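You operate a simulated robot arm through the tools that you are given. There is no shell and no other tool.

You are at the controls of a simulated robot arm. One attempt, no reset.

Task
Fit the blue roll in the banding machine and band the waiting stack.
Fine: it is out of paper; switch off before the cover opens; bare core onto the bench; cover shut; one band; pull the sliding plate out; the other roll stays; the other stacks stay unbanded where they lie. Where these are worked on the way, their far stop is far enough and under half their travel is too little: blue cover.

Only the result counts: the job must be done as asked and must still hold three seconds after the hand-in. Knocking over, shifting, dropping, spilling or breaking anything else fails it. Lids that push on must go on centred and level and be pressed home; caps that screw on are set level and turned clockwise until they are tight.

Robot
A 7-joint arm with a two-finger gripper, fixed in place. Base frame: the origin is at the foot of the arm, x ahead of it, y to its left, z up; the work surface is at about z = 0.8. Readings come in m, degrees, newtons and seconds.
With the tool pointing down near the work surface it reaches from about 0.34 to 0.72 m from the base axis. Its first joint turns from -66.0 to 66.0 degrees. Payload 2.45 kg.
Tool frame: the origin (TCP) lies between the finger pads and is the grasp point; the fingertips stand 0.026 m ahead of it; z points along the fingers, y is the line along which they close. Largest opening 0.096 m; the body of the gripper starts 0.069 m behind the TCP.
Orientation is told as [roll, pitch, yaw] about the base's x, y, z axes, in that order, counted from this pose: with the fingers straight down and closing along the base's y, the tool's x points along the base's -x, its y along +y and its z along -z.

Tools
- The arm moves only by the tool drive_tool. Its argument "rows" is a list of rows, each a list of 7 numbers: the gripper command, from -1 (shut) to 1 (fully open), values between in proportion, then the shift along the base's x, y, z in cm, then the turn, a rotation vector about the base's x, y, z in degrees. In form: [[hand, x, y, z, rx, ry, rz], ...]. A call has 1 to 20 rows; each row is the pose to reach, as a shift and turn from the pose commanded when the call began. A row lasts 0.2 s, in which the tool goes at most 0.05 m and 8.6 degrees; a call with a longer step from one row to the next is refused whole, and so is a gripper value outside its range. A pose out of reach is approached as far as the arm can. The call stops where the force on the tool passes 90 N (or 10 N more than at its start, if that is more) or the arm is blocked; 0.2 s more then pass. The fingers move at their own pace and stop on an object; they squeeze with about 31 N. The grip force told is the motor's: it shows also when the fingers shut on nothing. Time passes only in rows, and 0.2 s behind the last, so rows that repeat a pose let the fingers close. It gives the time, the measured TCP pose, the force on the tool (base axes), the opening and the grip force at its end, in the units of the frame above (readings bear some noise), with the torque about the TCP (base axes, N m) and any sound that the robot's microphone picked up.
- Cameras (640 x 400 px; columns grow to the right, rows downward): "scene" is fixed at [0.159, -0.4061, 1.4168]; the picture's right is [0.74, -0.67, 0.00], its down [-0.51, -0.56, -0.66] and it looks along [0.44, 0.49, -0.75] (base axes); focal length 214 px, centre (320, 200). "wrist" rides on the gripper at [0.082, 0.003, -0.098] in the tool frame; the picture's right is [-0.04, 1.00, 0.00], its down [-0.73, -0.03, -0.68] and it looks along [-0.68, -0.03, 0.73] (tool axes); focal length 256 px, centre (320, 200).
- snapshot(camera): a new picture of that camera. The clock stands still meanwhile.
- measure_at(camera, pixels): for up to 12 pixels [column, row] of the newest picture of that camera ("zoom" is the newest enlarged one), the place [x, y, z] in the base frame of the surface seen there, good to about 0.003 m, but the place of the scene camera against the robot may be out by one fixed shift of up to 0.018 m in any direction. The clock stands still meanwhile.
- zoom(camera, box): a new picture of the part [left, top, right, bottom] of that camera's present view, enlarged. The clock stands still meanwhile.
- sign_off(): hands the job in; it is judged then, once.

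Open the gripper and draw the arm clear of the work before you hand the job in, unless the task says otherwise.

The tools are called after "Request:" as name(argument=value, ...) on one line, values as JSON. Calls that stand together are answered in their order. drive_tool: Moves the arm, as the interface text tells. Its arguments: {"type":"object","properties":{"rows":{"type":"array","items":{"type":"array","items":{"type":"number"}}}},"required":["rows"]} The other tools are called the same way: snapshot (camera) takes a picture; measure_at (camera, pixels) gives the place of the surface under pixels of a picture; zoom (camera, box) takes an enlarged picture of a part of a camera's view; sign_off () hands the job in.

At the start:

```text
clock: 0.0
ee_pos: [0.4873, -0.0753, 1.2441]
orientation: [0.0, -0.1, -0.1]
ft_force: [0.8, 1.1, -0.2]
ft_torque: [-0.03, 0.0, -0.01]
opening: 0.096
grip_force: 0.0
```

scene: 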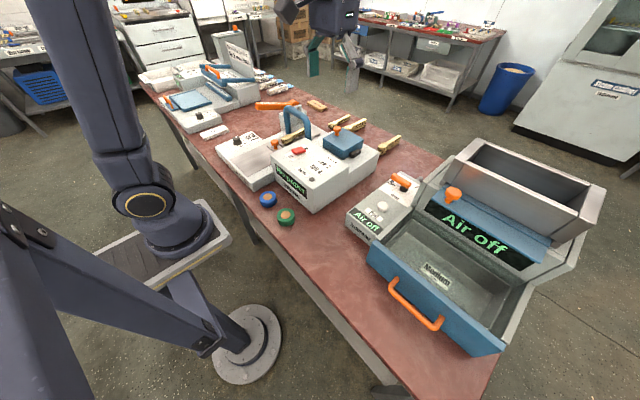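
wrist: 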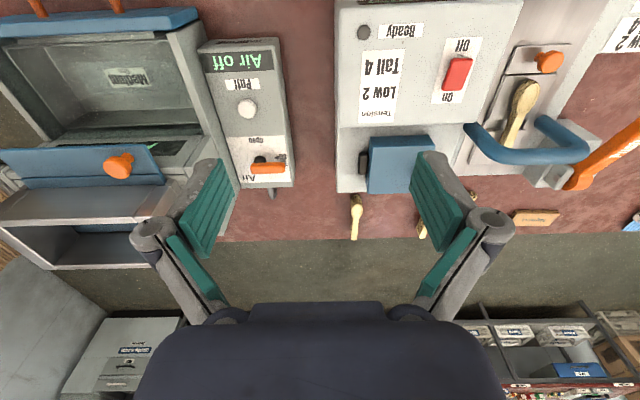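

The scene shows a banding machine in the middle (red switch, blue cover, blue handle) with two rolls at about (267,200) and (286,217). I'll take enlarged pictures of it first.

Request:
zoom(camera="scene", box=[200, 80, 420, 230])

Request:
zoom(camera="wrist", box=[320, 0, 640, 220])

Request:
zoom(camera="scene", box=[130, 30, 330, 160])

Request:
zoom(camera="scene", box=[340, 130, 620, 360])

```text
2.67 times, centred on (310, 155) of scene
```

zoom: 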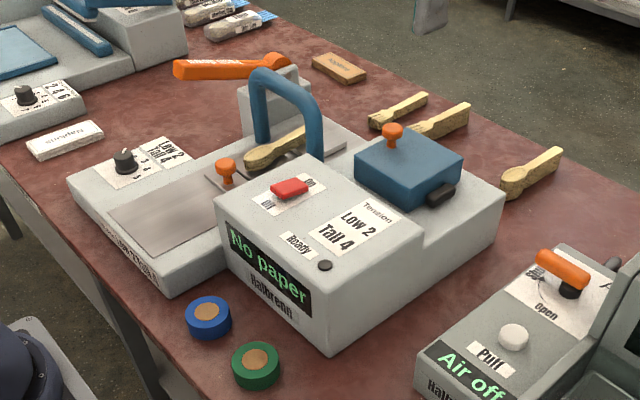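

```text
1.82 times, centred on (480, 110) of wrist
```

zoom: 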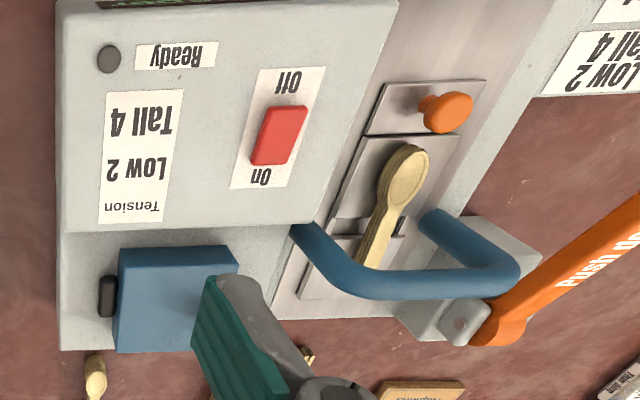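

```text
3.08 times, centred on (230, 95) of scene
```

zoom: 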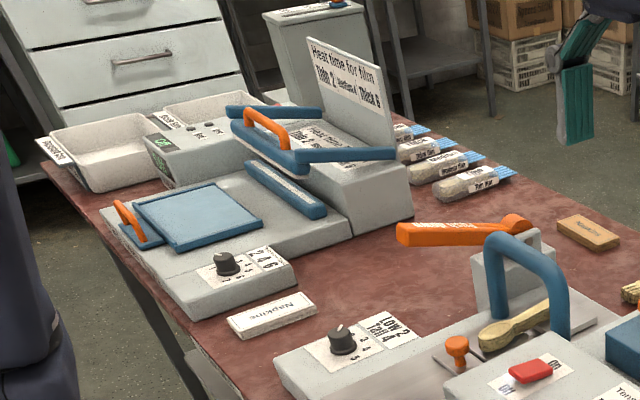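

```text
1.74 times, centred on (480, 245) of scene
```

zoom: 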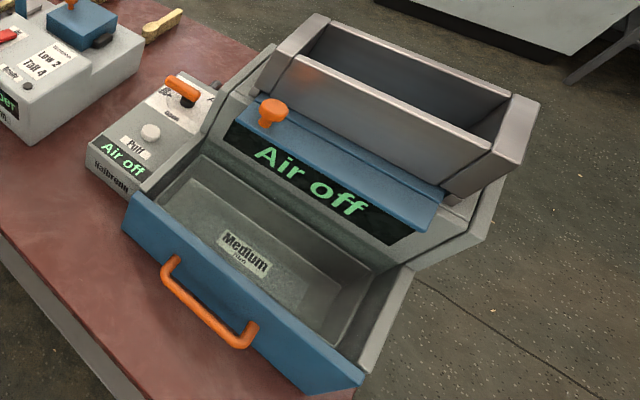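

Zooming in closer on the banding machine's details: switch, dial, stack, cover and lever.

Request:
zoom(camera="scene", box=[215, 120, 315, 190])

Request:
zoom(camera="scene", box=[260, 90, 350, 150])

Request:
zoom(camera="scene", box=[310, 110, 400, 170])

Request:
zoom(camera="scene", box=[250, 140, 340, 230])

Request:
zoom(camera="wrist", box=[460, 20, 640, 200])

```text
5.71 times, centred on (265, 155) of scene
```

zoom: 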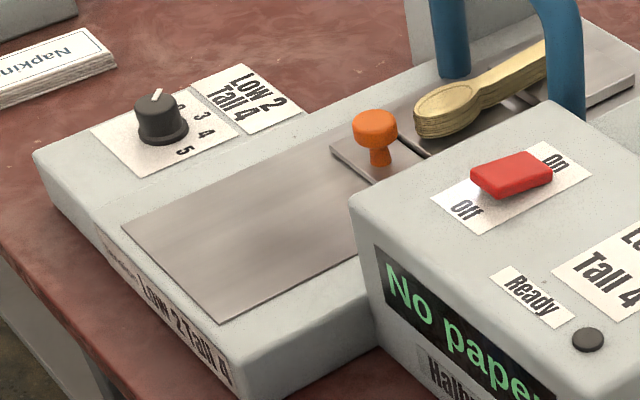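

```text
6.67 times, centred on (305, 120) of scene
```

zoom: 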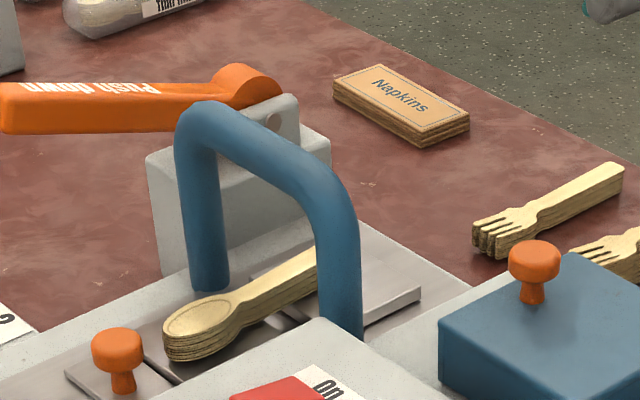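

```text
6.67 times, centred on (355, 140) of scene
```

zoom: 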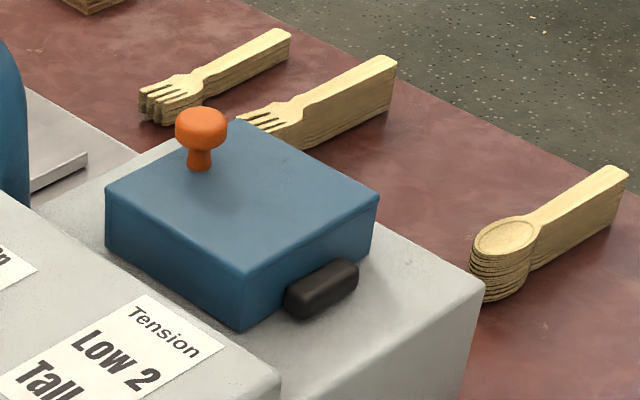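

```text
4.44 times, centred on (295, 185) of scene
```

zoom: 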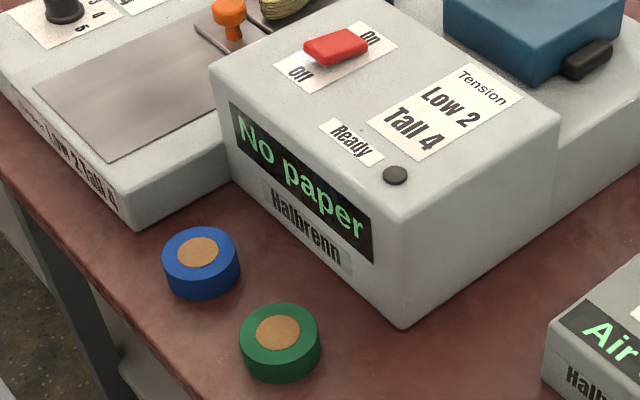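

```text
2.22 times, centred on (550, 110) of wrist
```

zoom: 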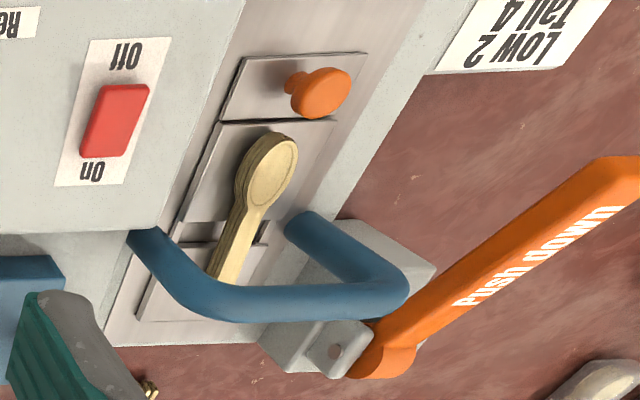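

I'll measure key features in both the current wrist and scene pictures for a first map of the machine.

Request:
measure_at(camera="wrist", pixels=[[458, 73], [549, 62], [524, 92], [515, 130], [570, 160], [478, 128], [390, 160], [364, 163], [345, 60], [520, 10], [580, 185], [625, 145]])

Request:
measure_at(camera="scene", pixels=[[267, 199], [286, 214], [237, 140], [299, 151], [275, 143], [337, 130], [356, 155], [343, 142], [297, 107], [270, 105], [284, 135], [305, 185]])

```text
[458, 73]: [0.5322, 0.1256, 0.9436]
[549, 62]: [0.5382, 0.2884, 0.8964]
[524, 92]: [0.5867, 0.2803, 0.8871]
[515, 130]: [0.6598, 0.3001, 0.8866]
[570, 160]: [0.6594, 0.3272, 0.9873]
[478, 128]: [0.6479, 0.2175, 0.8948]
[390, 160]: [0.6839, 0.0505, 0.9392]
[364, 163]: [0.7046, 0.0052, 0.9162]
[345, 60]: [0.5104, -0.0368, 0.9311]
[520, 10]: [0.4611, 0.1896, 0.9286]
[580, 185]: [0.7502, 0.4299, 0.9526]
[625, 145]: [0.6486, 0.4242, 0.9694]
```

```text
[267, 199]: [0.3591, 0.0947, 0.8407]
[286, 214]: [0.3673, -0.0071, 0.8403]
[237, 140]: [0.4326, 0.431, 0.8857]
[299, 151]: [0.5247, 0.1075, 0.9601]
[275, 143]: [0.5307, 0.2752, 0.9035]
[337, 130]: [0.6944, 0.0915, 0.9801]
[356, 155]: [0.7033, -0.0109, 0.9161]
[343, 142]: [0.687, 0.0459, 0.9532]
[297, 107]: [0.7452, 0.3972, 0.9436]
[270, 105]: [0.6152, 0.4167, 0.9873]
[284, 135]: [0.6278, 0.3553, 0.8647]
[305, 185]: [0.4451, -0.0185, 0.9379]
```

The machine spans about y=-0.04 to 0.45 with its top near z≈0.93. I'll move the wrist camera left and back at a safe height to view the dial, stack, and lever.

Request:
drive_tool(rows=[[1, -1, 4.7, -1, 0, 0, 0], [1, -2, 9.4, -2, 0, 0, 0], [1, -3, 14.1, -3, 0, 0, 0], [1, -4, 18.8, -4, 0, 0, 0], [1, -5, 23.5, -5, 0, 0, 0], [1, -6, 28.2, -6, 0, 0, 0], [1, -7, 32.9, -7, 0, 0, 0], [1, -8, 37.6, -8, 0, 0, 0], [1, -9, 40, -9, 0, 0, 0], [1, -9, 40, -9, 0, 0, 0]])

Request:
snapshot(camera="wrist")

Request:
snapshot(camera="scene")

```text
clock: 2.2
ee_pos: [0.3995, 0.3274, 1.1518]
orientation: [-0.1, 0.0, -0.1]
ft_force: [0.0, 0.1, 0.9]
ft_torque: [-0.02, 0.02, -0.01]
opening: 0.096
grip_force: 0.0
```

```text
taken
```

wrist: 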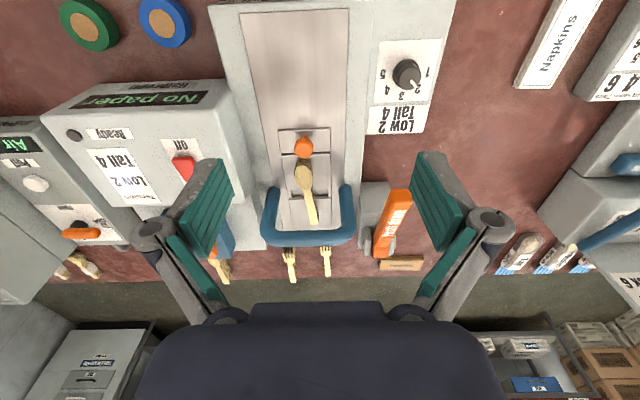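

```text
taken
```

scene: 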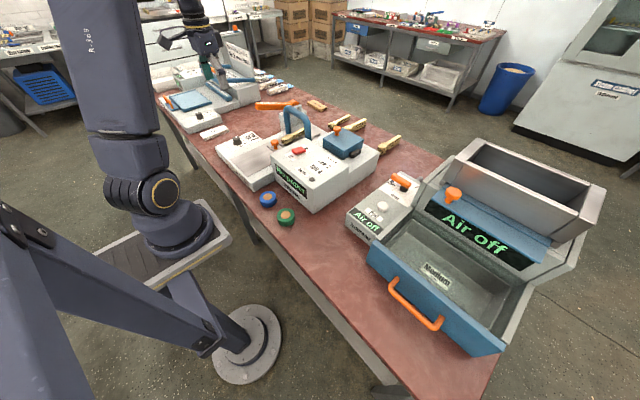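

The wrist view now shows dial at (405,75), plate knob at (303,147), stack at (305,190) and lever at (393,220). Zooming in and measuring.

Request:
zoom(camera="wrist", box=[360, 30, 460, 140])

Request:
zoom(camera="wrist", box=[240, 110, 430, 280])

Request:
measure_at(camera="wrist", pixels=[[405, 75], [165, 22], [88, 26], [303, 147], [303, 172], [312, 215], [393, 195], [390, 240], [310, 238], [295, 70], [300, 132], [183, 167]])

Request:
measure_at(camera="scene", pixels=[[267, 199], [286, 214], [237, 140], [262, 105], [296, 105]])

```text
3.64 times, centred on (410, 85) of wrist
```

zoom: 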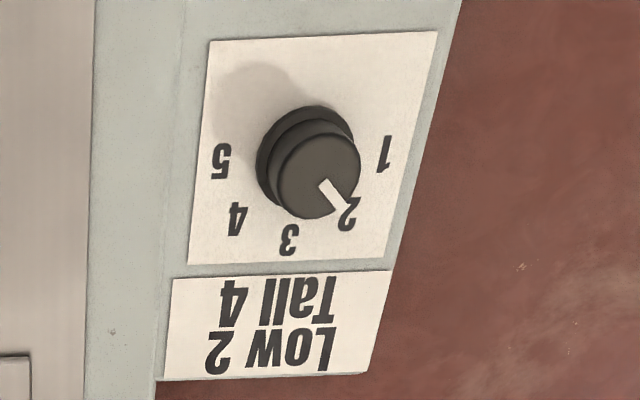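

```text
2.35 times, centred on (335, 195) of wrist
```

zoom: 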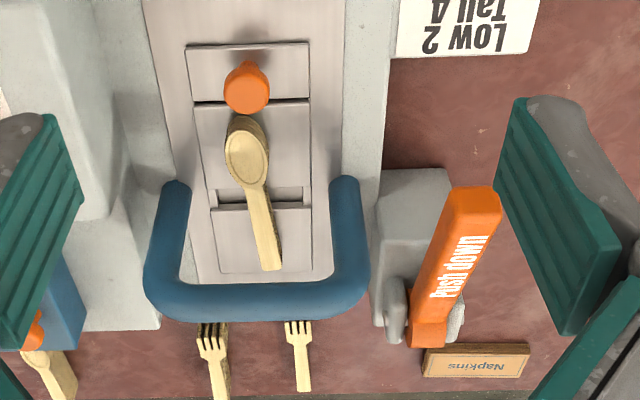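

```text
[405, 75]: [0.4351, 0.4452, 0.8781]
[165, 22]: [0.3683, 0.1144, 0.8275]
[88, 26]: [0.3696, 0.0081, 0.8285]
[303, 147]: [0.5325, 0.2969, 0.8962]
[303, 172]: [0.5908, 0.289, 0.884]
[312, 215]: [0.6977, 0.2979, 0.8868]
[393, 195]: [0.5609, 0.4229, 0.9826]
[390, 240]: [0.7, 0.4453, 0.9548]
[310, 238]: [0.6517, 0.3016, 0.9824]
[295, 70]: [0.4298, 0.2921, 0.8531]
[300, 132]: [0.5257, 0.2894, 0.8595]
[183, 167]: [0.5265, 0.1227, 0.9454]
```

```text
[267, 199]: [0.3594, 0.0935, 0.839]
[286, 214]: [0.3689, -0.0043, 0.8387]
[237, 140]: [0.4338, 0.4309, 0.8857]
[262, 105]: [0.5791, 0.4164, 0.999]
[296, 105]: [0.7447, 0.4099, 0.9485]
```

The dial points to 2. Now I need to know whether the waiting stack is low or tall, so I compare its height with the other stacks.

Request:
zoom(camera="scene", box=[325, 105, 405, 160])

Request:
measure_at(camera="zoom", pixels=[[200, 90], [50, 110], [300, 130], [180, 130], [520, 255], [580, 205], [480, 330], [80, 150], [560, 300], [270, 235]])

Request:
zoom(camera="scene", box=[270, 115, 320, 150])

Request:
measure_at(camera="zoom", pixels=[[200, 210], [250, 190], [330, 160], [180, 260], [100, 250], [250, 250], [60, 120], [300, 230]])

```text
7.27 times, centred on (365, 132) of scene
```

zoom: 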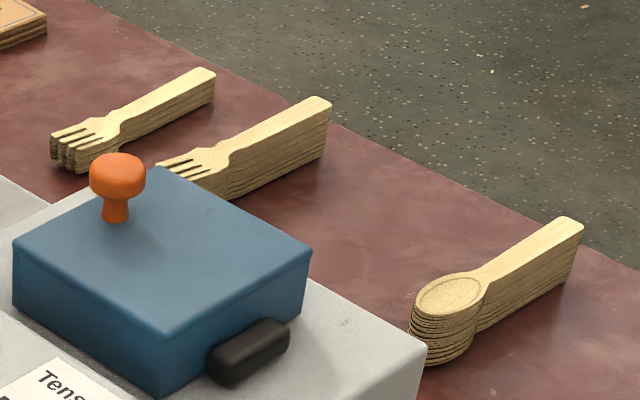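

```text
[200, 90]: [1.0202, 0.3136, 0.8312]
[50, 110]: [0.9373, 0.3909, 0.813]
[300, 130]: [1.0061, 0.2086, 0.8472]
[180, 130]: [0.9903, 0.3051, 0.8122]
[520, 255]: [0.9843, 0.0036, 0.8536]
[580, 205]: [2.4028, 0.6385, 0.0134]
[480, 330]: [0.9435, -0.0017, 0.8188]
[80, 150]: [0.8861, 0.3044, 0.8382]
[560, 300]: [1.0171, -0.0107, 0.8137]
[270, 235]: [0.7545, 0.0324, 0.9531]
```

```text
11.43 times, centred on (295, 132) of scene
```

zoom: 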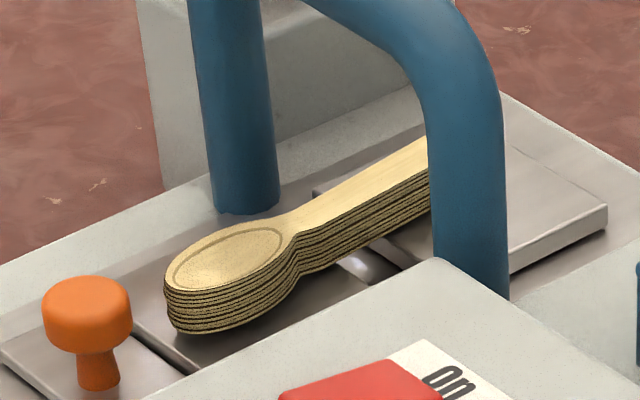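

```text
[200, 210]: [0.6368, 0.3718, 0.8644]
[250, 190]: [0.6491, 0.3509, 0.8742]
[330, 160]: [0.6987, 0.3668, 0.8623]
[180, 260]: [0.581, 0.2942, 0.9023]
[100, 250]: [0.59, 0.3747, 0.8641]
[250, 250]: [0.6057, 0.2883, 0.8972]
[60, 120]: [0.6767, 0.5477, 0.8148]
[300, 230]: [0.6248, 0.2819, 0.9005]
```

Waiting stack top is roughly 25–40 mm above the plate, so I need a better count. Zooming on the front label and then the stack heights with finer measurement.

Request:
zoom(camera="scene", box=[212, 145, 262, 195])

Request:
zoom(camera="scene", box=[328, 108, 368, 133])

Request:
zoom(camera="scene", box=[370, 130, 402, 152])

```text
8.00 times, centred on (237, 170) of scene
```

zoom: 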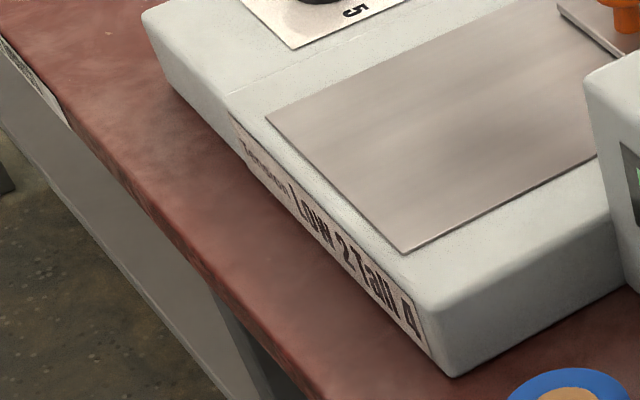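

```text
16.00 times, centred on (348, 120) of scene
```

zoom: 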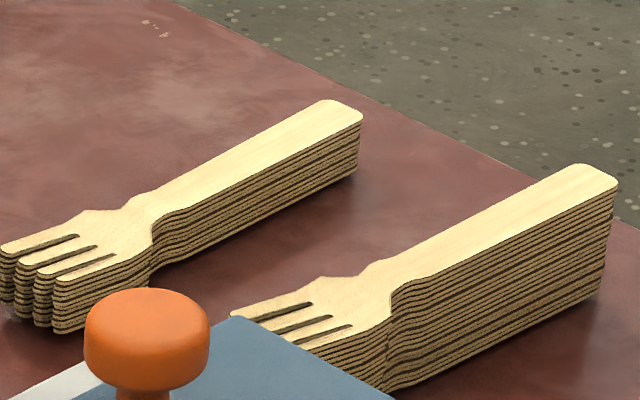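

```text
16.00 times, centred on (386, 141) of scene
```

zoom: 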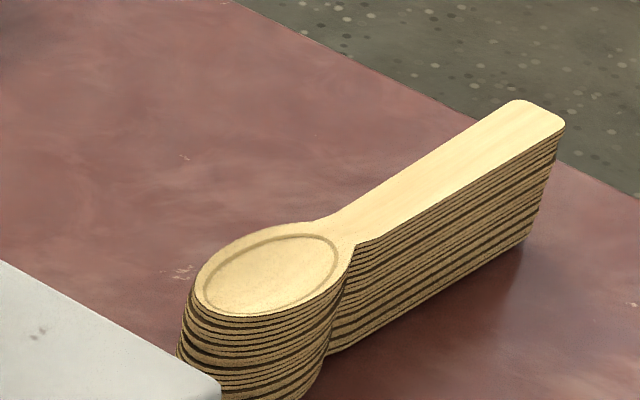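

The bench has a short fork stack (~8 layers) and two tall ones (~14+ layers). Let me zoom equally on the waiting stack and measure heights.

Request:
measure_at(camera="zoom", pixels=[[520, 120], [440, 190], [280, 270], [400, 330], [560, 260]])

Request:
zoom(camera="scene", box=[280, 124, 312, 146])

Request:
measure_at(camera="zoom", pixels=[[120, 250], [200, 210], [330, 130], [350, 280], [50, 180], [30, 330], [250, 350]])

Request:
zoom(camera="scene", box=[328, 108, 368, 133])

Request:
measure_at(camera="zoom", pixels=[[320, 115], [240, 160], [130, 220], [300, 240], [100, 180], [570, 180], [480, 230], [370, 280], [500, 380]])

```text
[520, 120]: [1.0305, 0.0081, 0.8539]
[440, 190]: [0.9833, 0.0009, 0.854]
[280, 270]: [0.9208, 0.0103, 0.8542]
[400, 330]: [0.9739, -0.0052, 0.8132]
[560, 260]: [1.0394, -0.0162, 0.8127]
```

```text
16.00 times, centred on (296, 135) of scene
```

zoom: 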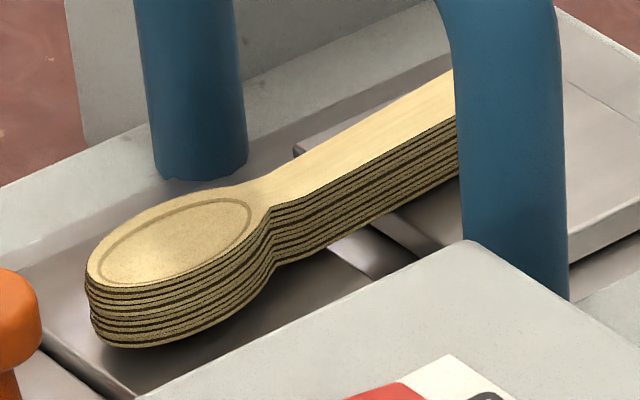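

```text
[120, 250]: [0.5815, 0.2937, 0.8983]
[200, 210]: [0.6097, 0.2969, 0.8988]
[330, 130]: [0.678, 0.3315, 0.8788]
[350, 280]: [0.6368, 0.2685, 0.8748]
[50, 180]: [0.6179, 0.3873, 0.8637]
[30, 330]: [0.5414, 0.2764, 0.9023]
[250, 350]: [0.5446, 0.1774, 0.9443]
```

```text
16.00 times, centred on (348, 120) of scene
```

zoom: 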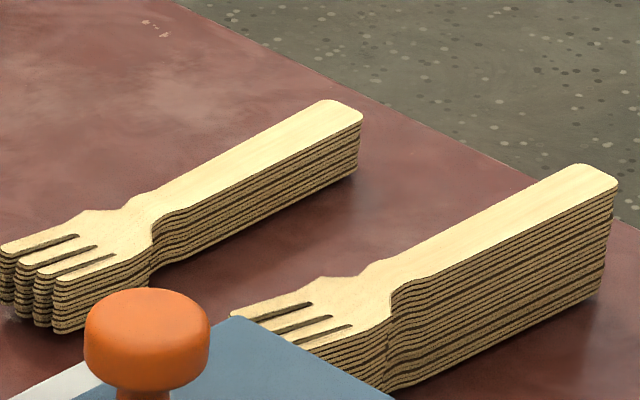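

```text
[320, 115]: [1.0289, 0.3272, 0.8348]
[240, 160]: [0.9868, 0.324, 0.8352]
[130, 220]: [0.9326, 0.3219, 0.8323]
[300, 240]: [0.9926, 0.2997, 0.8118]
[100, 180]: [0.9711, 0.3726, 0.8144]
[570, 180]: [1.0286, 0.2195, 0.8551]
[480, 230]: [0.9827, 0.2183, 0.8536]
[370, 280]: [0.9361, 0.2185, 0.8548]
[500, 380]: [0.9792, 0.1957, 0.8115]
```

Heights: short fork ≈22 mm, tall ones ≈41 mm, waiting stack ≈24 mm → it is "Low", and the dial already points to 2. Now I move the wrist camera over to look at the cover and switch.

Request:
drive_tool(rows=[[1, 1.5, -4.5, 0, 0, 0, 0], [1, 3, -9, -1, 0, 0, 0], [1, 4.5, -13.5, -2, 0, 0, 0], [1, 6, -18, -2, 0, 0, 0], [1, 7.5, -22.5, -3, 0, 0, 0], [1, 9, -27, -3, 0, 0, 0], [1, 9, -29, -3, 0, 0, 0], [1, 9, -29, -3, 0, 0, 0]])

Request:
snapshot(camera="wrist")

```text
clock: 4.0
ee_pos: [0.4905, 0.0304, 1.1226]
orientation: [-0.1, 0.0, 0.0]
ft_force: [0.1, -0.5, -0.5]
ft_torque: [0.0, -0.02, -0.02]
opening: 0.0959
grip_force: 0.2
```

```text
taken
```

wrist: 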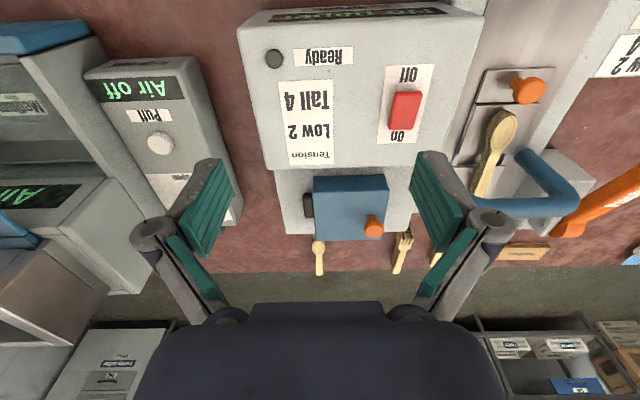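

The cover is at image (313–388, 175–240), its knob at (374,226), the black hinge/latch at (308,205). I zoom and measure these.

Request:
zoom(camera="wrist", box=[260, 160, 430, 260])

Request:
measure_at(camera="zoom", pixels=[[430, 250], [425, 290], [210, 75], [470, 75], [470, 110], [230, 110], [230, 285], [175, 170], [185, 210], [120, 150], [530, 150], [350, 180]])

Request:
zoom(camera="wrist", box=[360, 50, 460, 150])

Request:
measure_at(camera="zoom", pixels=[[250, 260], [350, 260], [260, 360], [340, 480], [240, 480], [290, 380], [200, 400], [290, 280], [290, 460]])

```text
3.76 times, centred on (345, 210) of wrist
```

zoom: 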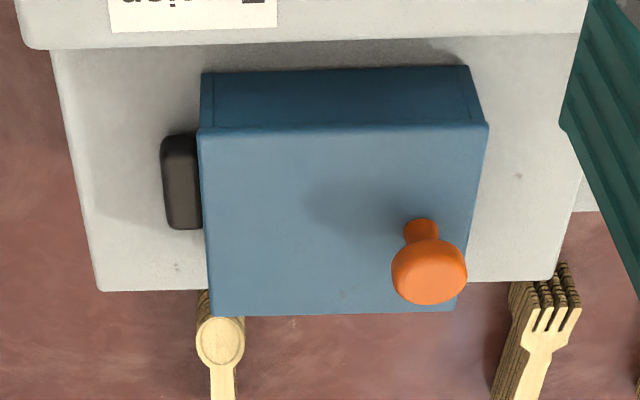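

```text
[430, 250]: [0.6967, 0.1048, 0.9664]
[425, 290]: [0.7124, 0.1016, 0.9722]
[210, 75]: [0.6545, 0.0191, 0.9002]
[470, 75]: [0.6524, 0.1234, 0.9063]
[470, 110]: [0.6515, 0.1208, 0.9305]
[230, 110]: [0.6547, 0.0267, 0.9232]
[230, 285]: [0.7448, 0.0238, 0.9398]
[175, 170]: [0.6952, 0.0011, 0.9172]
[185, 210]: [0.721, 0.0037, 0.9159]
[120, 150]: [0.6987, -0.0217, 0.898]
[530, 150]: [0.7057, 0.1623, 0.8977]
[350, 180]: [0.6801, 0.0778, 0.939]
```

```text
4.00 times, centred on (410, 100) of wrist
```

zoom: 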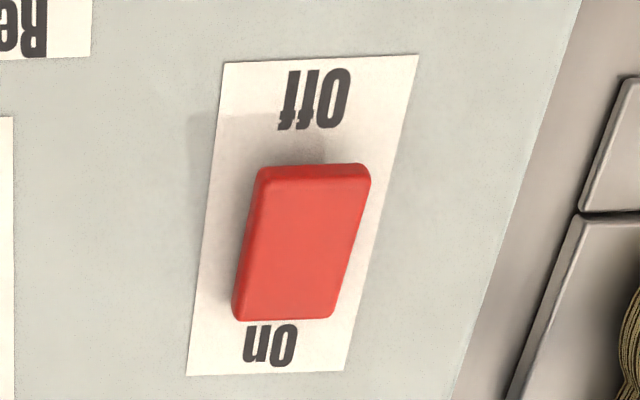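

```text
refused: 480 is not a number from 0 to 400
```

Cover footprint is x 0.653–0.755, y 0.019–0.124, top z 0.939; knob centred near (0.705,0.104,0.97), black hinge at y≈0.0–0.02. Now measuring the switch.

Request:
measure_at(camera="zoom", pixels=[[275, 180], [350, 180], [315, 180], [305, 240], [290, 300], [250, 300], [325, 300], [310, 110], [270, 345], [420, 200], [210, 250]])

Request:
measure_at(camera="wrist", pixels=[[528, 90], [510, 80], [515, 100], [500, 125], [480, 185], [500, 60], [274, 58], [350, 12], [260, 30], [470, 40]])

```text
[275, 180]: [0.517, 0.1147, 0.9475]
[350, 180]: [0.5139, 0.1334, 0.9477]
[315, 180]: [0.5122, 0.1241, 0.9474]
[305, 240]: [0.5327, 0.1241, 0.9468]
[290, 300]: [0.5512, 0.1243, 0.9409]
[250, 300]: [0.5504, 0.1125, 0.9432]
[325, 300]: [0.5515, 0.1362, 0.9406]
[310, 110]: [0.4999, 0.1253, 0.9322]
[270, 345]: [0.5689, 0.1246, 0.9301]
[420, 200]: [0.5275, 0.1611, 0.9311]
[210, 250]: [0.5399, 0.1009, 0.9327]
```

```text
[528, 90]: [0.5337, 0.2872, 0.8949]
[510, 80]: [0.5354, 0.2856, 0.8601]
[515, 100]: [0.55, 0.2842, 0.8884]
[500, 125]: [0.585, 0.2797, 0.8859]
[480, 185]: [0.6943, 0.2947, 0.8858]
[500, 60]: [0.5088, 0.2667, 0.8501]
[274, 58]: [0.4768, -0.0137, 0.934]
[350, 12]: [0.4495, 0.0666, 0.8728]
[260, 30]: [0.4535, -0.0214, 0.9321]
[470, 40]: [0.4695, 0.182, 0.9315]
```

The rocker runs x 0.508–0.558 at y≈0.124, the Off end raised at z 0.9475 and the On end down at 0.941. I close the gripper, move above the Off end and press down gently.

Request:
drive_tool(rows=[[-1, 0.5, 3, -2, 0, 0, 0], [-1, 1, 6, -5, 0, 0, 0], [-1, 1.7, 9.35, -8, 0, 0, 0], [-1, 1.7, 9.35, -11, 0, 0, 0], [-1, 1.7, 9.35, -12.5, 0, 0, 0], [-1, 1.7, 9.35, -13.5, 0, 0, 0]])

Request:
snapshot(camera="wrist")

```text
clock: 5.4
ee_pos: [0.5053, 0.1288, 0.9878]
orientation: [0.0, 0.0, 0.0]
ft_force: [-1.2, -1.0, -0.2]
ft_torque: [0.0, -0.02, -0.01]
opening: 0.0
grip_force: 28.3
```

```text
taken
```

wrist: 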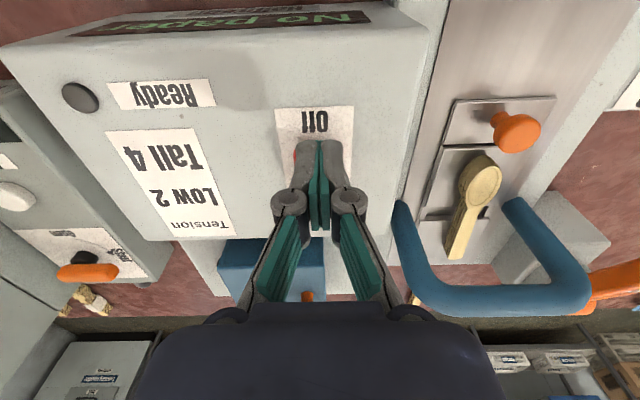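

Fingertips are over the rocker's Off end (around (320,160)). Pressing down about 2 cm in small steps, then lifting off.

Request:
drive_tool(rows=[[-1, 0.1, -0.2, -0.8, 0, 0, 0], [-1, 0.1, -0.2, -1.2, 0, 0, 0], [-1, 0.1, -0.2, -1.5, 0, 0, 0], [-1, 0.1, -0.2, -1.8, 0, 0, 0], [-1, 0.1, -0.2, -2.0, 0, 0, 0], [-1, 0.1, -0.2, -2.2, 0, 0, 0]])

Request:
snapshot(camera="wrist")

Request:
zoom(camera="scene", box=[250, 110, 400, 220])

```text
clock: 6.8
ee_pos: [0.5048, 0.1262, 0.968]
orientation: [0.0, 0.0, 0.1]
ft_force: [0.2, -0.3, -1.0]
ft_torque: [-0.01, -0.03, 0.0]
opening: 0.0
grip_force: 28.5
```

```text
taken
```

wrist: 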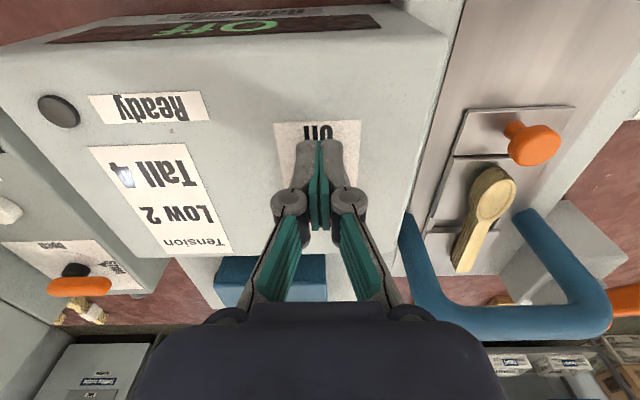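

```text
3.64 times, centred on (325, 165) of scene
```

zoom: 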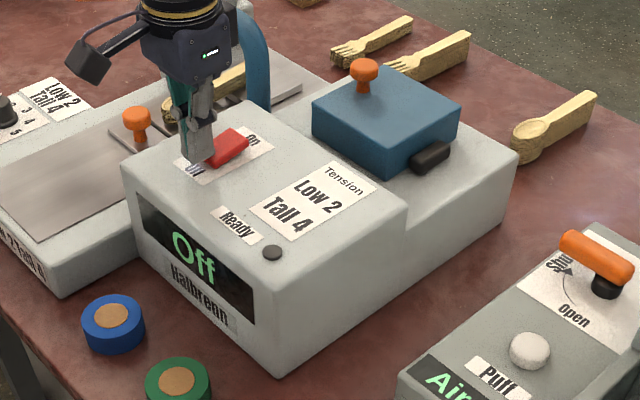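

The display now reads "Off". I raise the tool, then turn it -90° about z (so fingers close along x, letting the cover knob pivot between the pads) while moving toward the cover.

Request:
drive_tool(rows=[[-1, 0, 0, 4, 0, 0, 0], [-1, 0, 0, 8, 0, 0, 0], [0, 0, 0, 12, 0, 0, -8], [1, 1, 0, 13, 0, 0, -16], [1, 2, 0, 13, 0, 0, -24], [1, 3, 0, 13, 0, 0, -32], [1, 4, 0, 13, 0, 0, -40], [1, 5, 0, 13, 0, 0, -48], [1, 6, 0, 13, 0, 0, -56], [1, 7, 0, 13, 0, 0, -64], [1, 8, 0, 13, 0, 0, -72], [1, 9, 0, 13, 0, 0, -80], [1, 10, 0, 13, 0, 0, -88], [1, 11, 0, 13, 0, 0, -90], [1, 12, 0, 13, 0, 0, -90]])

Request:
snapshot(camera="wrist")

```text
clock: 10.0
ee_pos: [0.6252, 0.1274, 1.0951]
orientation: [0.0, 0.0, -90.0]
ft_force: [-0.1, -0.6, 0.0]
ft_torque: [-0.01, -0.01, 0.0]
opening: 0.096
grip_force: 0.0
```

```text
taken
```

wrist: 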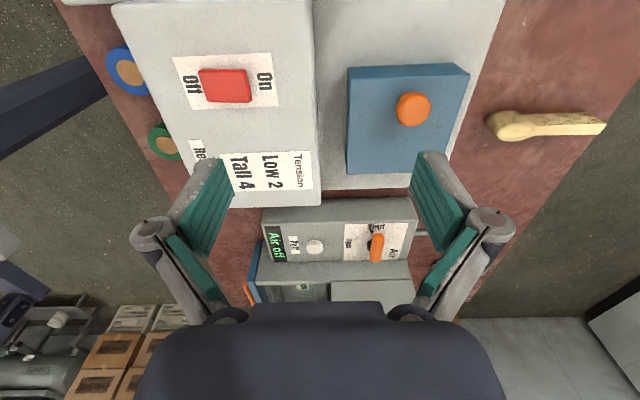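

The view now has +x to the right and the knob at (414,109) on the cover. Measuring knob and cover edges.

Request:
zoom(camera="wrist", box=[330, 50, 490, 190])

Request:
measure_at(camera="wrist", pixels=[[414, 103], [400, 106], [428, 106], [414, 95], [414, 122], [352, 80], [464, 80], [352, 165], [450, 165], [400, 150], [400, 80], [480, 40]])

```text
2.86 times, centred on (410, 120) of wrist
```

zoom: 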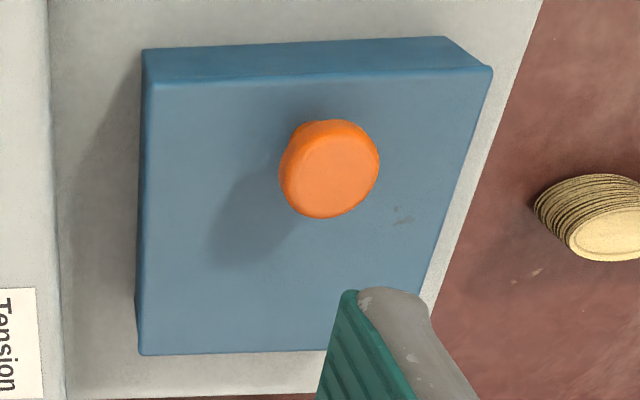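

```text
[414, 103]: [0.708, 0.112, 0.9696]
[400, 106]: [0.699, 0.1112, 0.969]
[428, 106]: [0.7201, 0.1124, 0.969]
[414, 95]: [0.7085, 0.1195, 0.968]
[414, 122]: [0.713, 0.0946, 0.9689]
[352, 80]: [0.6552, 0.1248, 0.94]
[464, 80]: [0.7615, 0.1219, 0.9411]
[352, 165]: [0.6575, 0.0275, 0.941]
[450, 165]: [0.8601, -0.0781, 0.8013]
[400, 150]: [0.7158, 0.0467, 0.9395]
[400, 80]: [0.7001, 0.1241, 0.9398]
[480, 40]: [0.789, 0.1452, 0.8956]
```

Knob head centre ≈(0.709,0.105), top z 0.9695, diameter ≈26 mm. I move above it with open fingers and check alignment.

Request:
drive_tool(rows=[[1, 3, -0.7, -2, 0, 0, 0], [1, 6, -1.4, -4, 0, 0, 0], [1, 8.3, -2.1, -6, 0, 0, 0], [1, 8.3, -2.1, -8, 0, 0, 0], [1, 8.3, -2.1, -8, 0, 0, 0]])

Request:
snapshot(camera="wrist")

```text
clock: 11.2
ee_pos: [0.7074, 0.1064, 1.0143]
orientation: [0.0, 0.1, -89.9]
ft_force: [-0.4, -0.1, -0.1]
ft_torque: [0.02, -0.02, -0.03]
opening: 0.0959
grip_force: 0.0
```

```text
taken
```

wrist: 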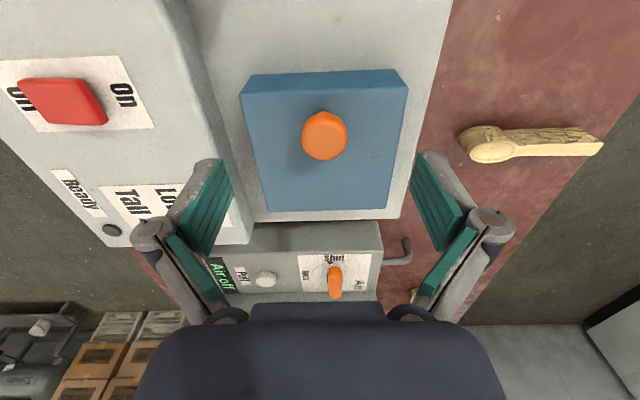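

Knob is at (324,130), centred between the fingers. Measuring its head once more before descending.

Request:
measure_at(camera="wrist", pixels=[[306, 135], [342, 135], [324, 135], [324, 155], [324, 118], [250, 95], [400, 95], [270, 205], [388, 205], [325, 200]])

Request:
drive_tool(rows=[[1, 0.1, -0.1, -2, 0, 0, 0], [1, 0.1, -0.1, -3.4, 0, 0, 0], [1, 0.1, -0.1, -4.2, 0, 0, 0], [1, 0.1, -0.1, -4.6, 0, 0, 0], [1, 0.1, -0.1, -4.6, 0, 0, 0]])

Request:
snapshot(camera="wrist")

```text
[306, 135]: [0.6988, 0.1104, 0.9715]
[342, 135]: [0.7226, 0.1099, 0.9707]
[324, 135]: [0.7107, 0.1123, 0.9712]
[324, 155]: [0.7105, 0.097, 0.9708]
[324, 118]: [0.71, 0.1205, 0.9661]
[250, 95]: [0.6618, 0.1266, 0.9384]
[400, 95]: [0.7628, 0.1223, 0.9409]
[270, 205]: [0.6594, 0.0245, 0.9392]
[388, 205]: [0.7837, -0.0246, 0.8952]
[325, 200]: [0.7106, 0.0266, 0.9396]
```

```text
clock: 12.4
ee_pos: [0.7096, 0.1044, 0.9701]
orientation: [0.0, 0.0, -89.9]
ft_force: [0.1, -0.1, -0.7]
ft_torque: [0.0, -0.03, 0.02]
opening: 0.0964
grip_force: 0.0
```

```text
taken
```

wrist: 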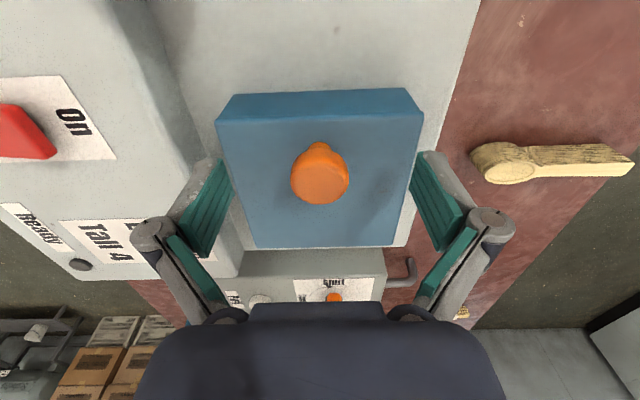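

The knob head sits at (320,175), right at the grasp point. Closing the fingers on it.

Request:
drive_tool(rows=[[-1, 0, 0, 0, 0, 0, 0], [-1, 0, 0, 0, 0, 0, 0], [-1, 0, 0, 0, 0, 0, 0], [-1, 0, 0, 0, 0, 0, 0], [-1, 0, 0, 0, 0, 0, 0], [-1, 0, 0, 0, 0, 0, 0]])

Request:
snapshot(camera="wrist")

```text
clock: 13.8
ee_pos: [0.7092, 0.1044, 0.9694]
orientation: [0.0, 0.1, -89.9]
ft_force: [-4.2, -0.4, 1.9]
ft_torque: [0.0, 0.06, 0.0]
opening: 0.0285
grip_force: 44.8
```

```text
taken
```

wrist: 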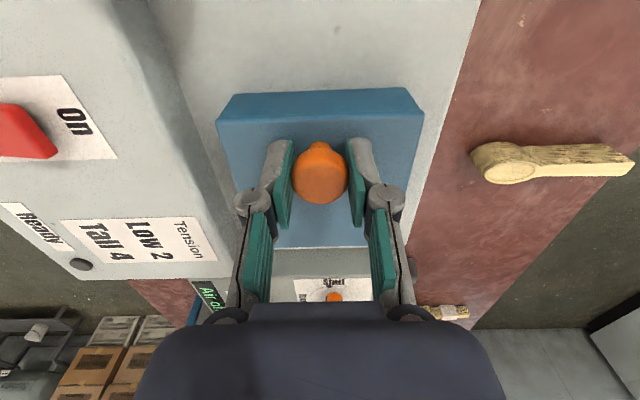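

Gripped at opening 0.0285. Now I lift the knob along an estimated arc about a hinge near y≈0.008, z≈0.907, first 15°.

Request:
drive_tool(rows=[[-1, 0, -0.28, 0.41, 0, 0, 0], [-1, 0, -0.58, 0.82, 0, 0, 0], [-1, 0, -0.9, 1.2, 0, 0, 0], [-1, 0, -1.22, 1.58, 0, 0, 0], [-1, 0, -1.58, 1.94, 0, 0, 0], [-1, 0, -1.94, 2.29, 0, 0, 0]])

Request:
snapshot(camera="wrist")

Request:
zoom(camera="scene", box=[270, 90, 420, 200])

```text
clock: 15.2
ee_pos: [0.711, 0.087, 0.9941]
orientation: [0.1, 0.2, -89.9]
ft_force: [-5.7, 12.7, -4.8]
ft_torque: [1.35, 0.07, 0.04]
opening: 0.0284
grip_force: 45.5
```

```text
taken
```

wrist: 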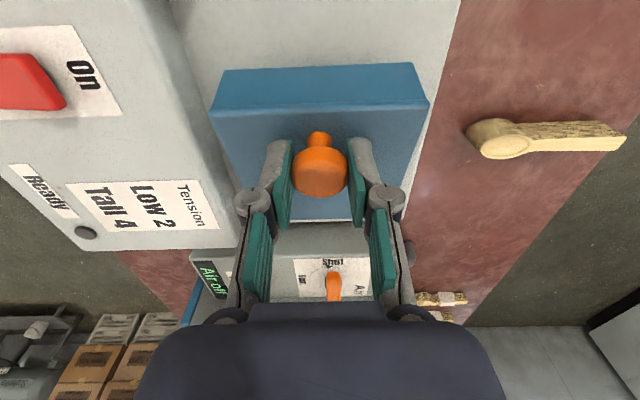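

```text
3.64 times, centred on (345, 145) of scene
```

zoom: 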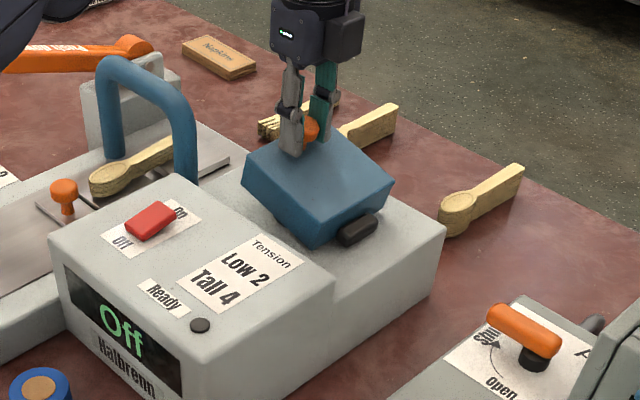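

The cover is swinging up about the black hinge as expected (force ~13 N). I continue along the arc, letting the tool tilt along to reduce the twist.

Request:
drive_tool(rows=[[-1, 0, -0.38, 0.34, 2.5, 0, 0], [-1, 0, -0.77, 0.65, 5, 0, 0], [-1, 0, -1.18, 0.95, 7.5, 0, 0], [-1, 0, -1.59, 1.22, 10, 0, 0], [-1, 0, -2.02, 1.48, 12.5, 0, 0], [-1, 0, -2.46, 1.72, 15, 0, 0], [-1, 0, -2.91, 1.94, 17.5, 0, 0], [-1, 0, -3.37, 2.14, 20, 0, 0]])

Request:
snapshot(camera="wrist")

Request:
zoom(camera="scene", box=[270, 90, 420, 200])

```text
clock: 17.0
ee_pos: [0.7092, 0.0524, 1.0177]
orientation: [0.7, 20.3, -89.8]
ft_force: [10.9, 14.5, 26.8]
ft_torque: [0.26, -0.25, 0.0]
opening: 0.0285
grip_force: 44.2
```

```text
taken
```

wrist: 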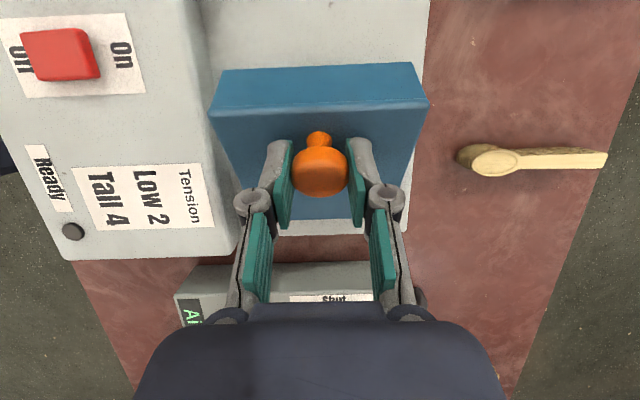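

```text
3.64 times, centred on (345, 145) of scene
```

zoom: 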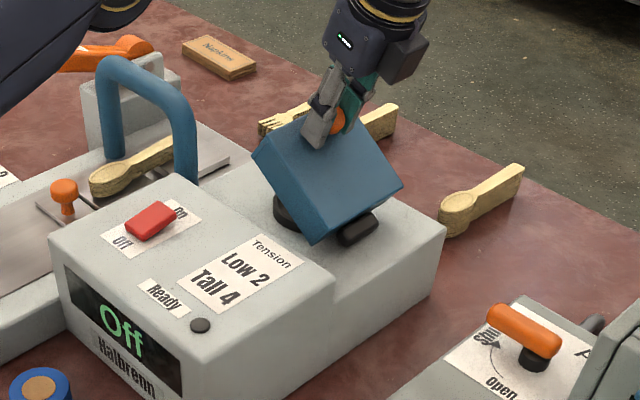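

The force now points outward along the radius, so the true arc is a bit wider than assumed. I measure the cover's current faces to locate the hinge axis.

Request:
measure_at(camera="wrist", pixels=[[240, 125], [400, 118], [240, 150], [250, 190], [260, 210], [400, 190], [240, 90], [400, 90], [225, 75], [415, 75], [320, 190], [320, 85]])

Request:
zoom(camera="scene", box=[315, 110, 375, 160])

```text
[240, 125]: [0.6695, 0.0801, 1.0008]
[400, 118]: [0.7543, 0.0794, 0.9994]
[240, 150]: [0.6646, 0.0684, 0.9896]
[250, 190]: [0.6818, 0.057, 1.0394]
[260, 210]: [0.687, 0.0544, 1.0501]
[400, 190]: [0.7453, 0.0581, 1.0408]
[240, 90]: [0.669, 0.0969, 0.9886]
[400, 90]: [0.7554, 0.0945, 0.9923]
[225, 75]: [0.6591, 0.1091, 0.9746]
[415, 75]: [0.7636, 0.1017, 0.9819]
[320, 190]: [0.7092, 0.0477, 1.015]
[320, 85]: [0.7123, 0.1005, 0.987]
```

```text
8.00 times, centred on (345, 135) of scene
```

zoom: 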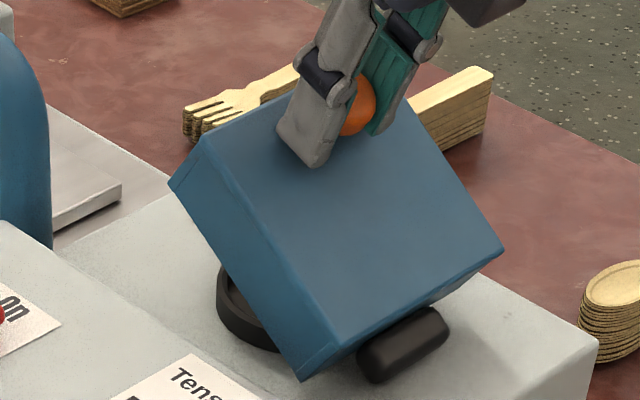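

The cover is about 40° open. I correct outward by ~4 mm and continue along a refined arc (hinge ≈ y 0.006, z 0.914).

Request:
drive_tool(rows=[[-1, 0, -0.05, 0.37, 1, 0, 0], [-1, 0, -0.54, 0.62, 3, 0, 0], [-1, 0, -1.0, 0.79, 5, 0, 0], [-1, 0, -1.48, 0.93, 7.5, 0, 0], [-1, 0, -1.95, 1.06, 10, 0, 0], [-1, 0, -2.44, 1.16, 12.5, 0, 0], [-1, 0, -2.93, 1.24, 15, 0, 0], [-1, 0, -3.42, 1.31, 17.5, 0, 0]])

Request:
snapshot(camera="wrist")

Request:
zoom(camera="scene", box=[290, 90, 410, 180])

```text
clock: 18.8
ee_pos: [0.7107, 0.0158, 1.0281]
orientation: [0.2, 37.5, -89.9]
ft_force: [9.7, 3.9, 8.9]
ft_torque: [0.41, 0.0, -0.07]
opening: 0.0284
grip_force: 45.0
```

```text
taken
```

wrist: 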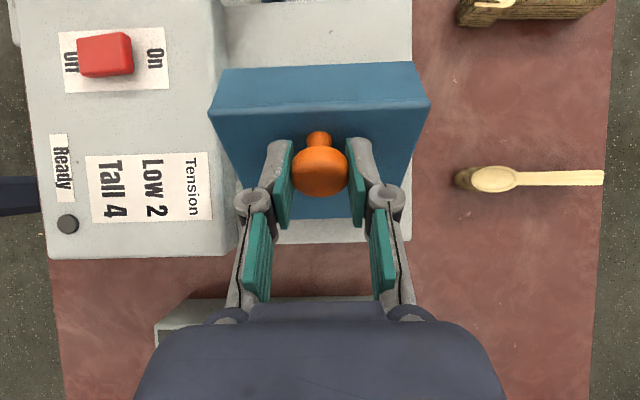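

```text
4.44 times, centred on (350, 135) of scene
```

zoom: 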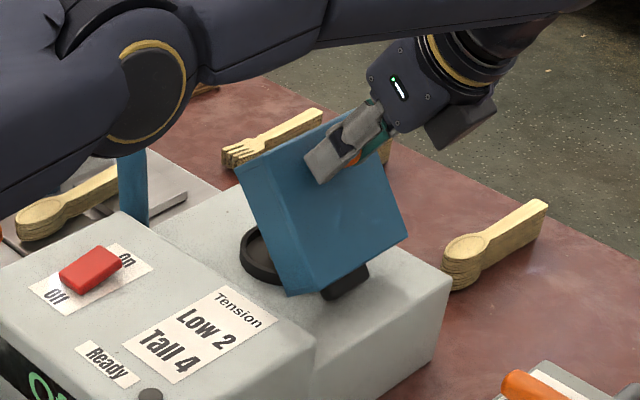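

Cover is about 60° open with low force. Continuing the arc toward 80° and checking.

Request:
drive_tool(rows=[[-1, 0, -0.49, 0.04, 1.5, 0, 0], [-1, 0, -0.98, 0.06, 3, 0, 0], [-1, 0, -1.48, 0.05, 4.5, 0, 0], [-1, 0, -1.97, 0.03, 6, 0, 0], [-1, 0, -2.46, -0.02, 7.5, 0, 0], [-1, 0, -2.95, -0.08, 9, 0, 0], [-1, 0, -3.44, -0.17, 10.5, 0, 0], [-1, 0, -3.92, -0.28, 12, 0, 0], [-1, 0, -4.4, -0.41, 13.5, 0, 0], [-1, 0, -4.87, -0.56, 15, 0, 0]])

Request:
snapshot(camera="wrist")

Request:
snapshot(camera="scene")

Request:
zoom(camera="scene", box=[290, 90, 410, 180])

```text
clock: 21.0
ee_pos: [0.7087, -0.0279, 1.0236]
orientation: [3.3, 52.3, -89.3]
ft_force: [21.2, 3.3, -9.3]
ft_torque: [0.06, -0.19, -0.41]
opening: 0.0284
grip_force: 45.0
out of reach, approached as far as the arm can: row 7, 8, 9, 10
stopped in row 10: the force on the tool passed its limit at 92 N (the readings are from after the stop); the commanded pose is now the measured one
```

```text
taken
```

wrist: 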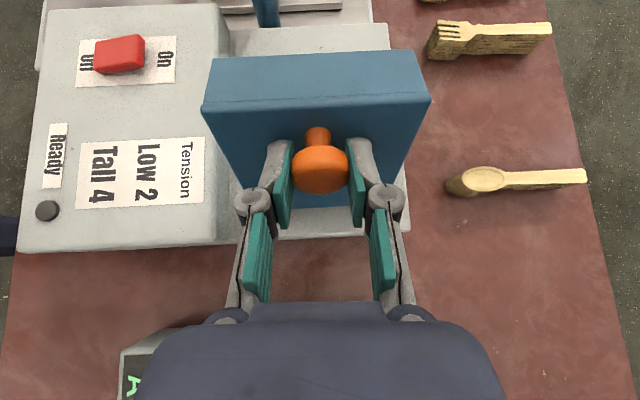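

```text
taken
```

scene: 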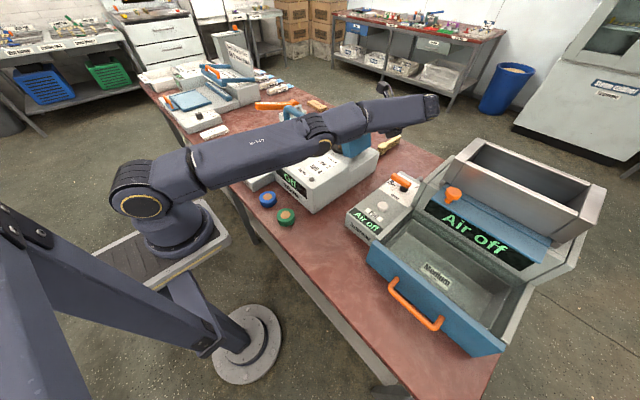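

```text
4.44 times, centred on (350, 135) of scene
```

zoom: 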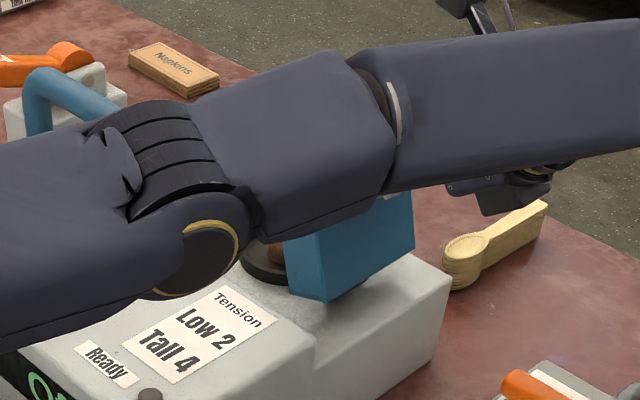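

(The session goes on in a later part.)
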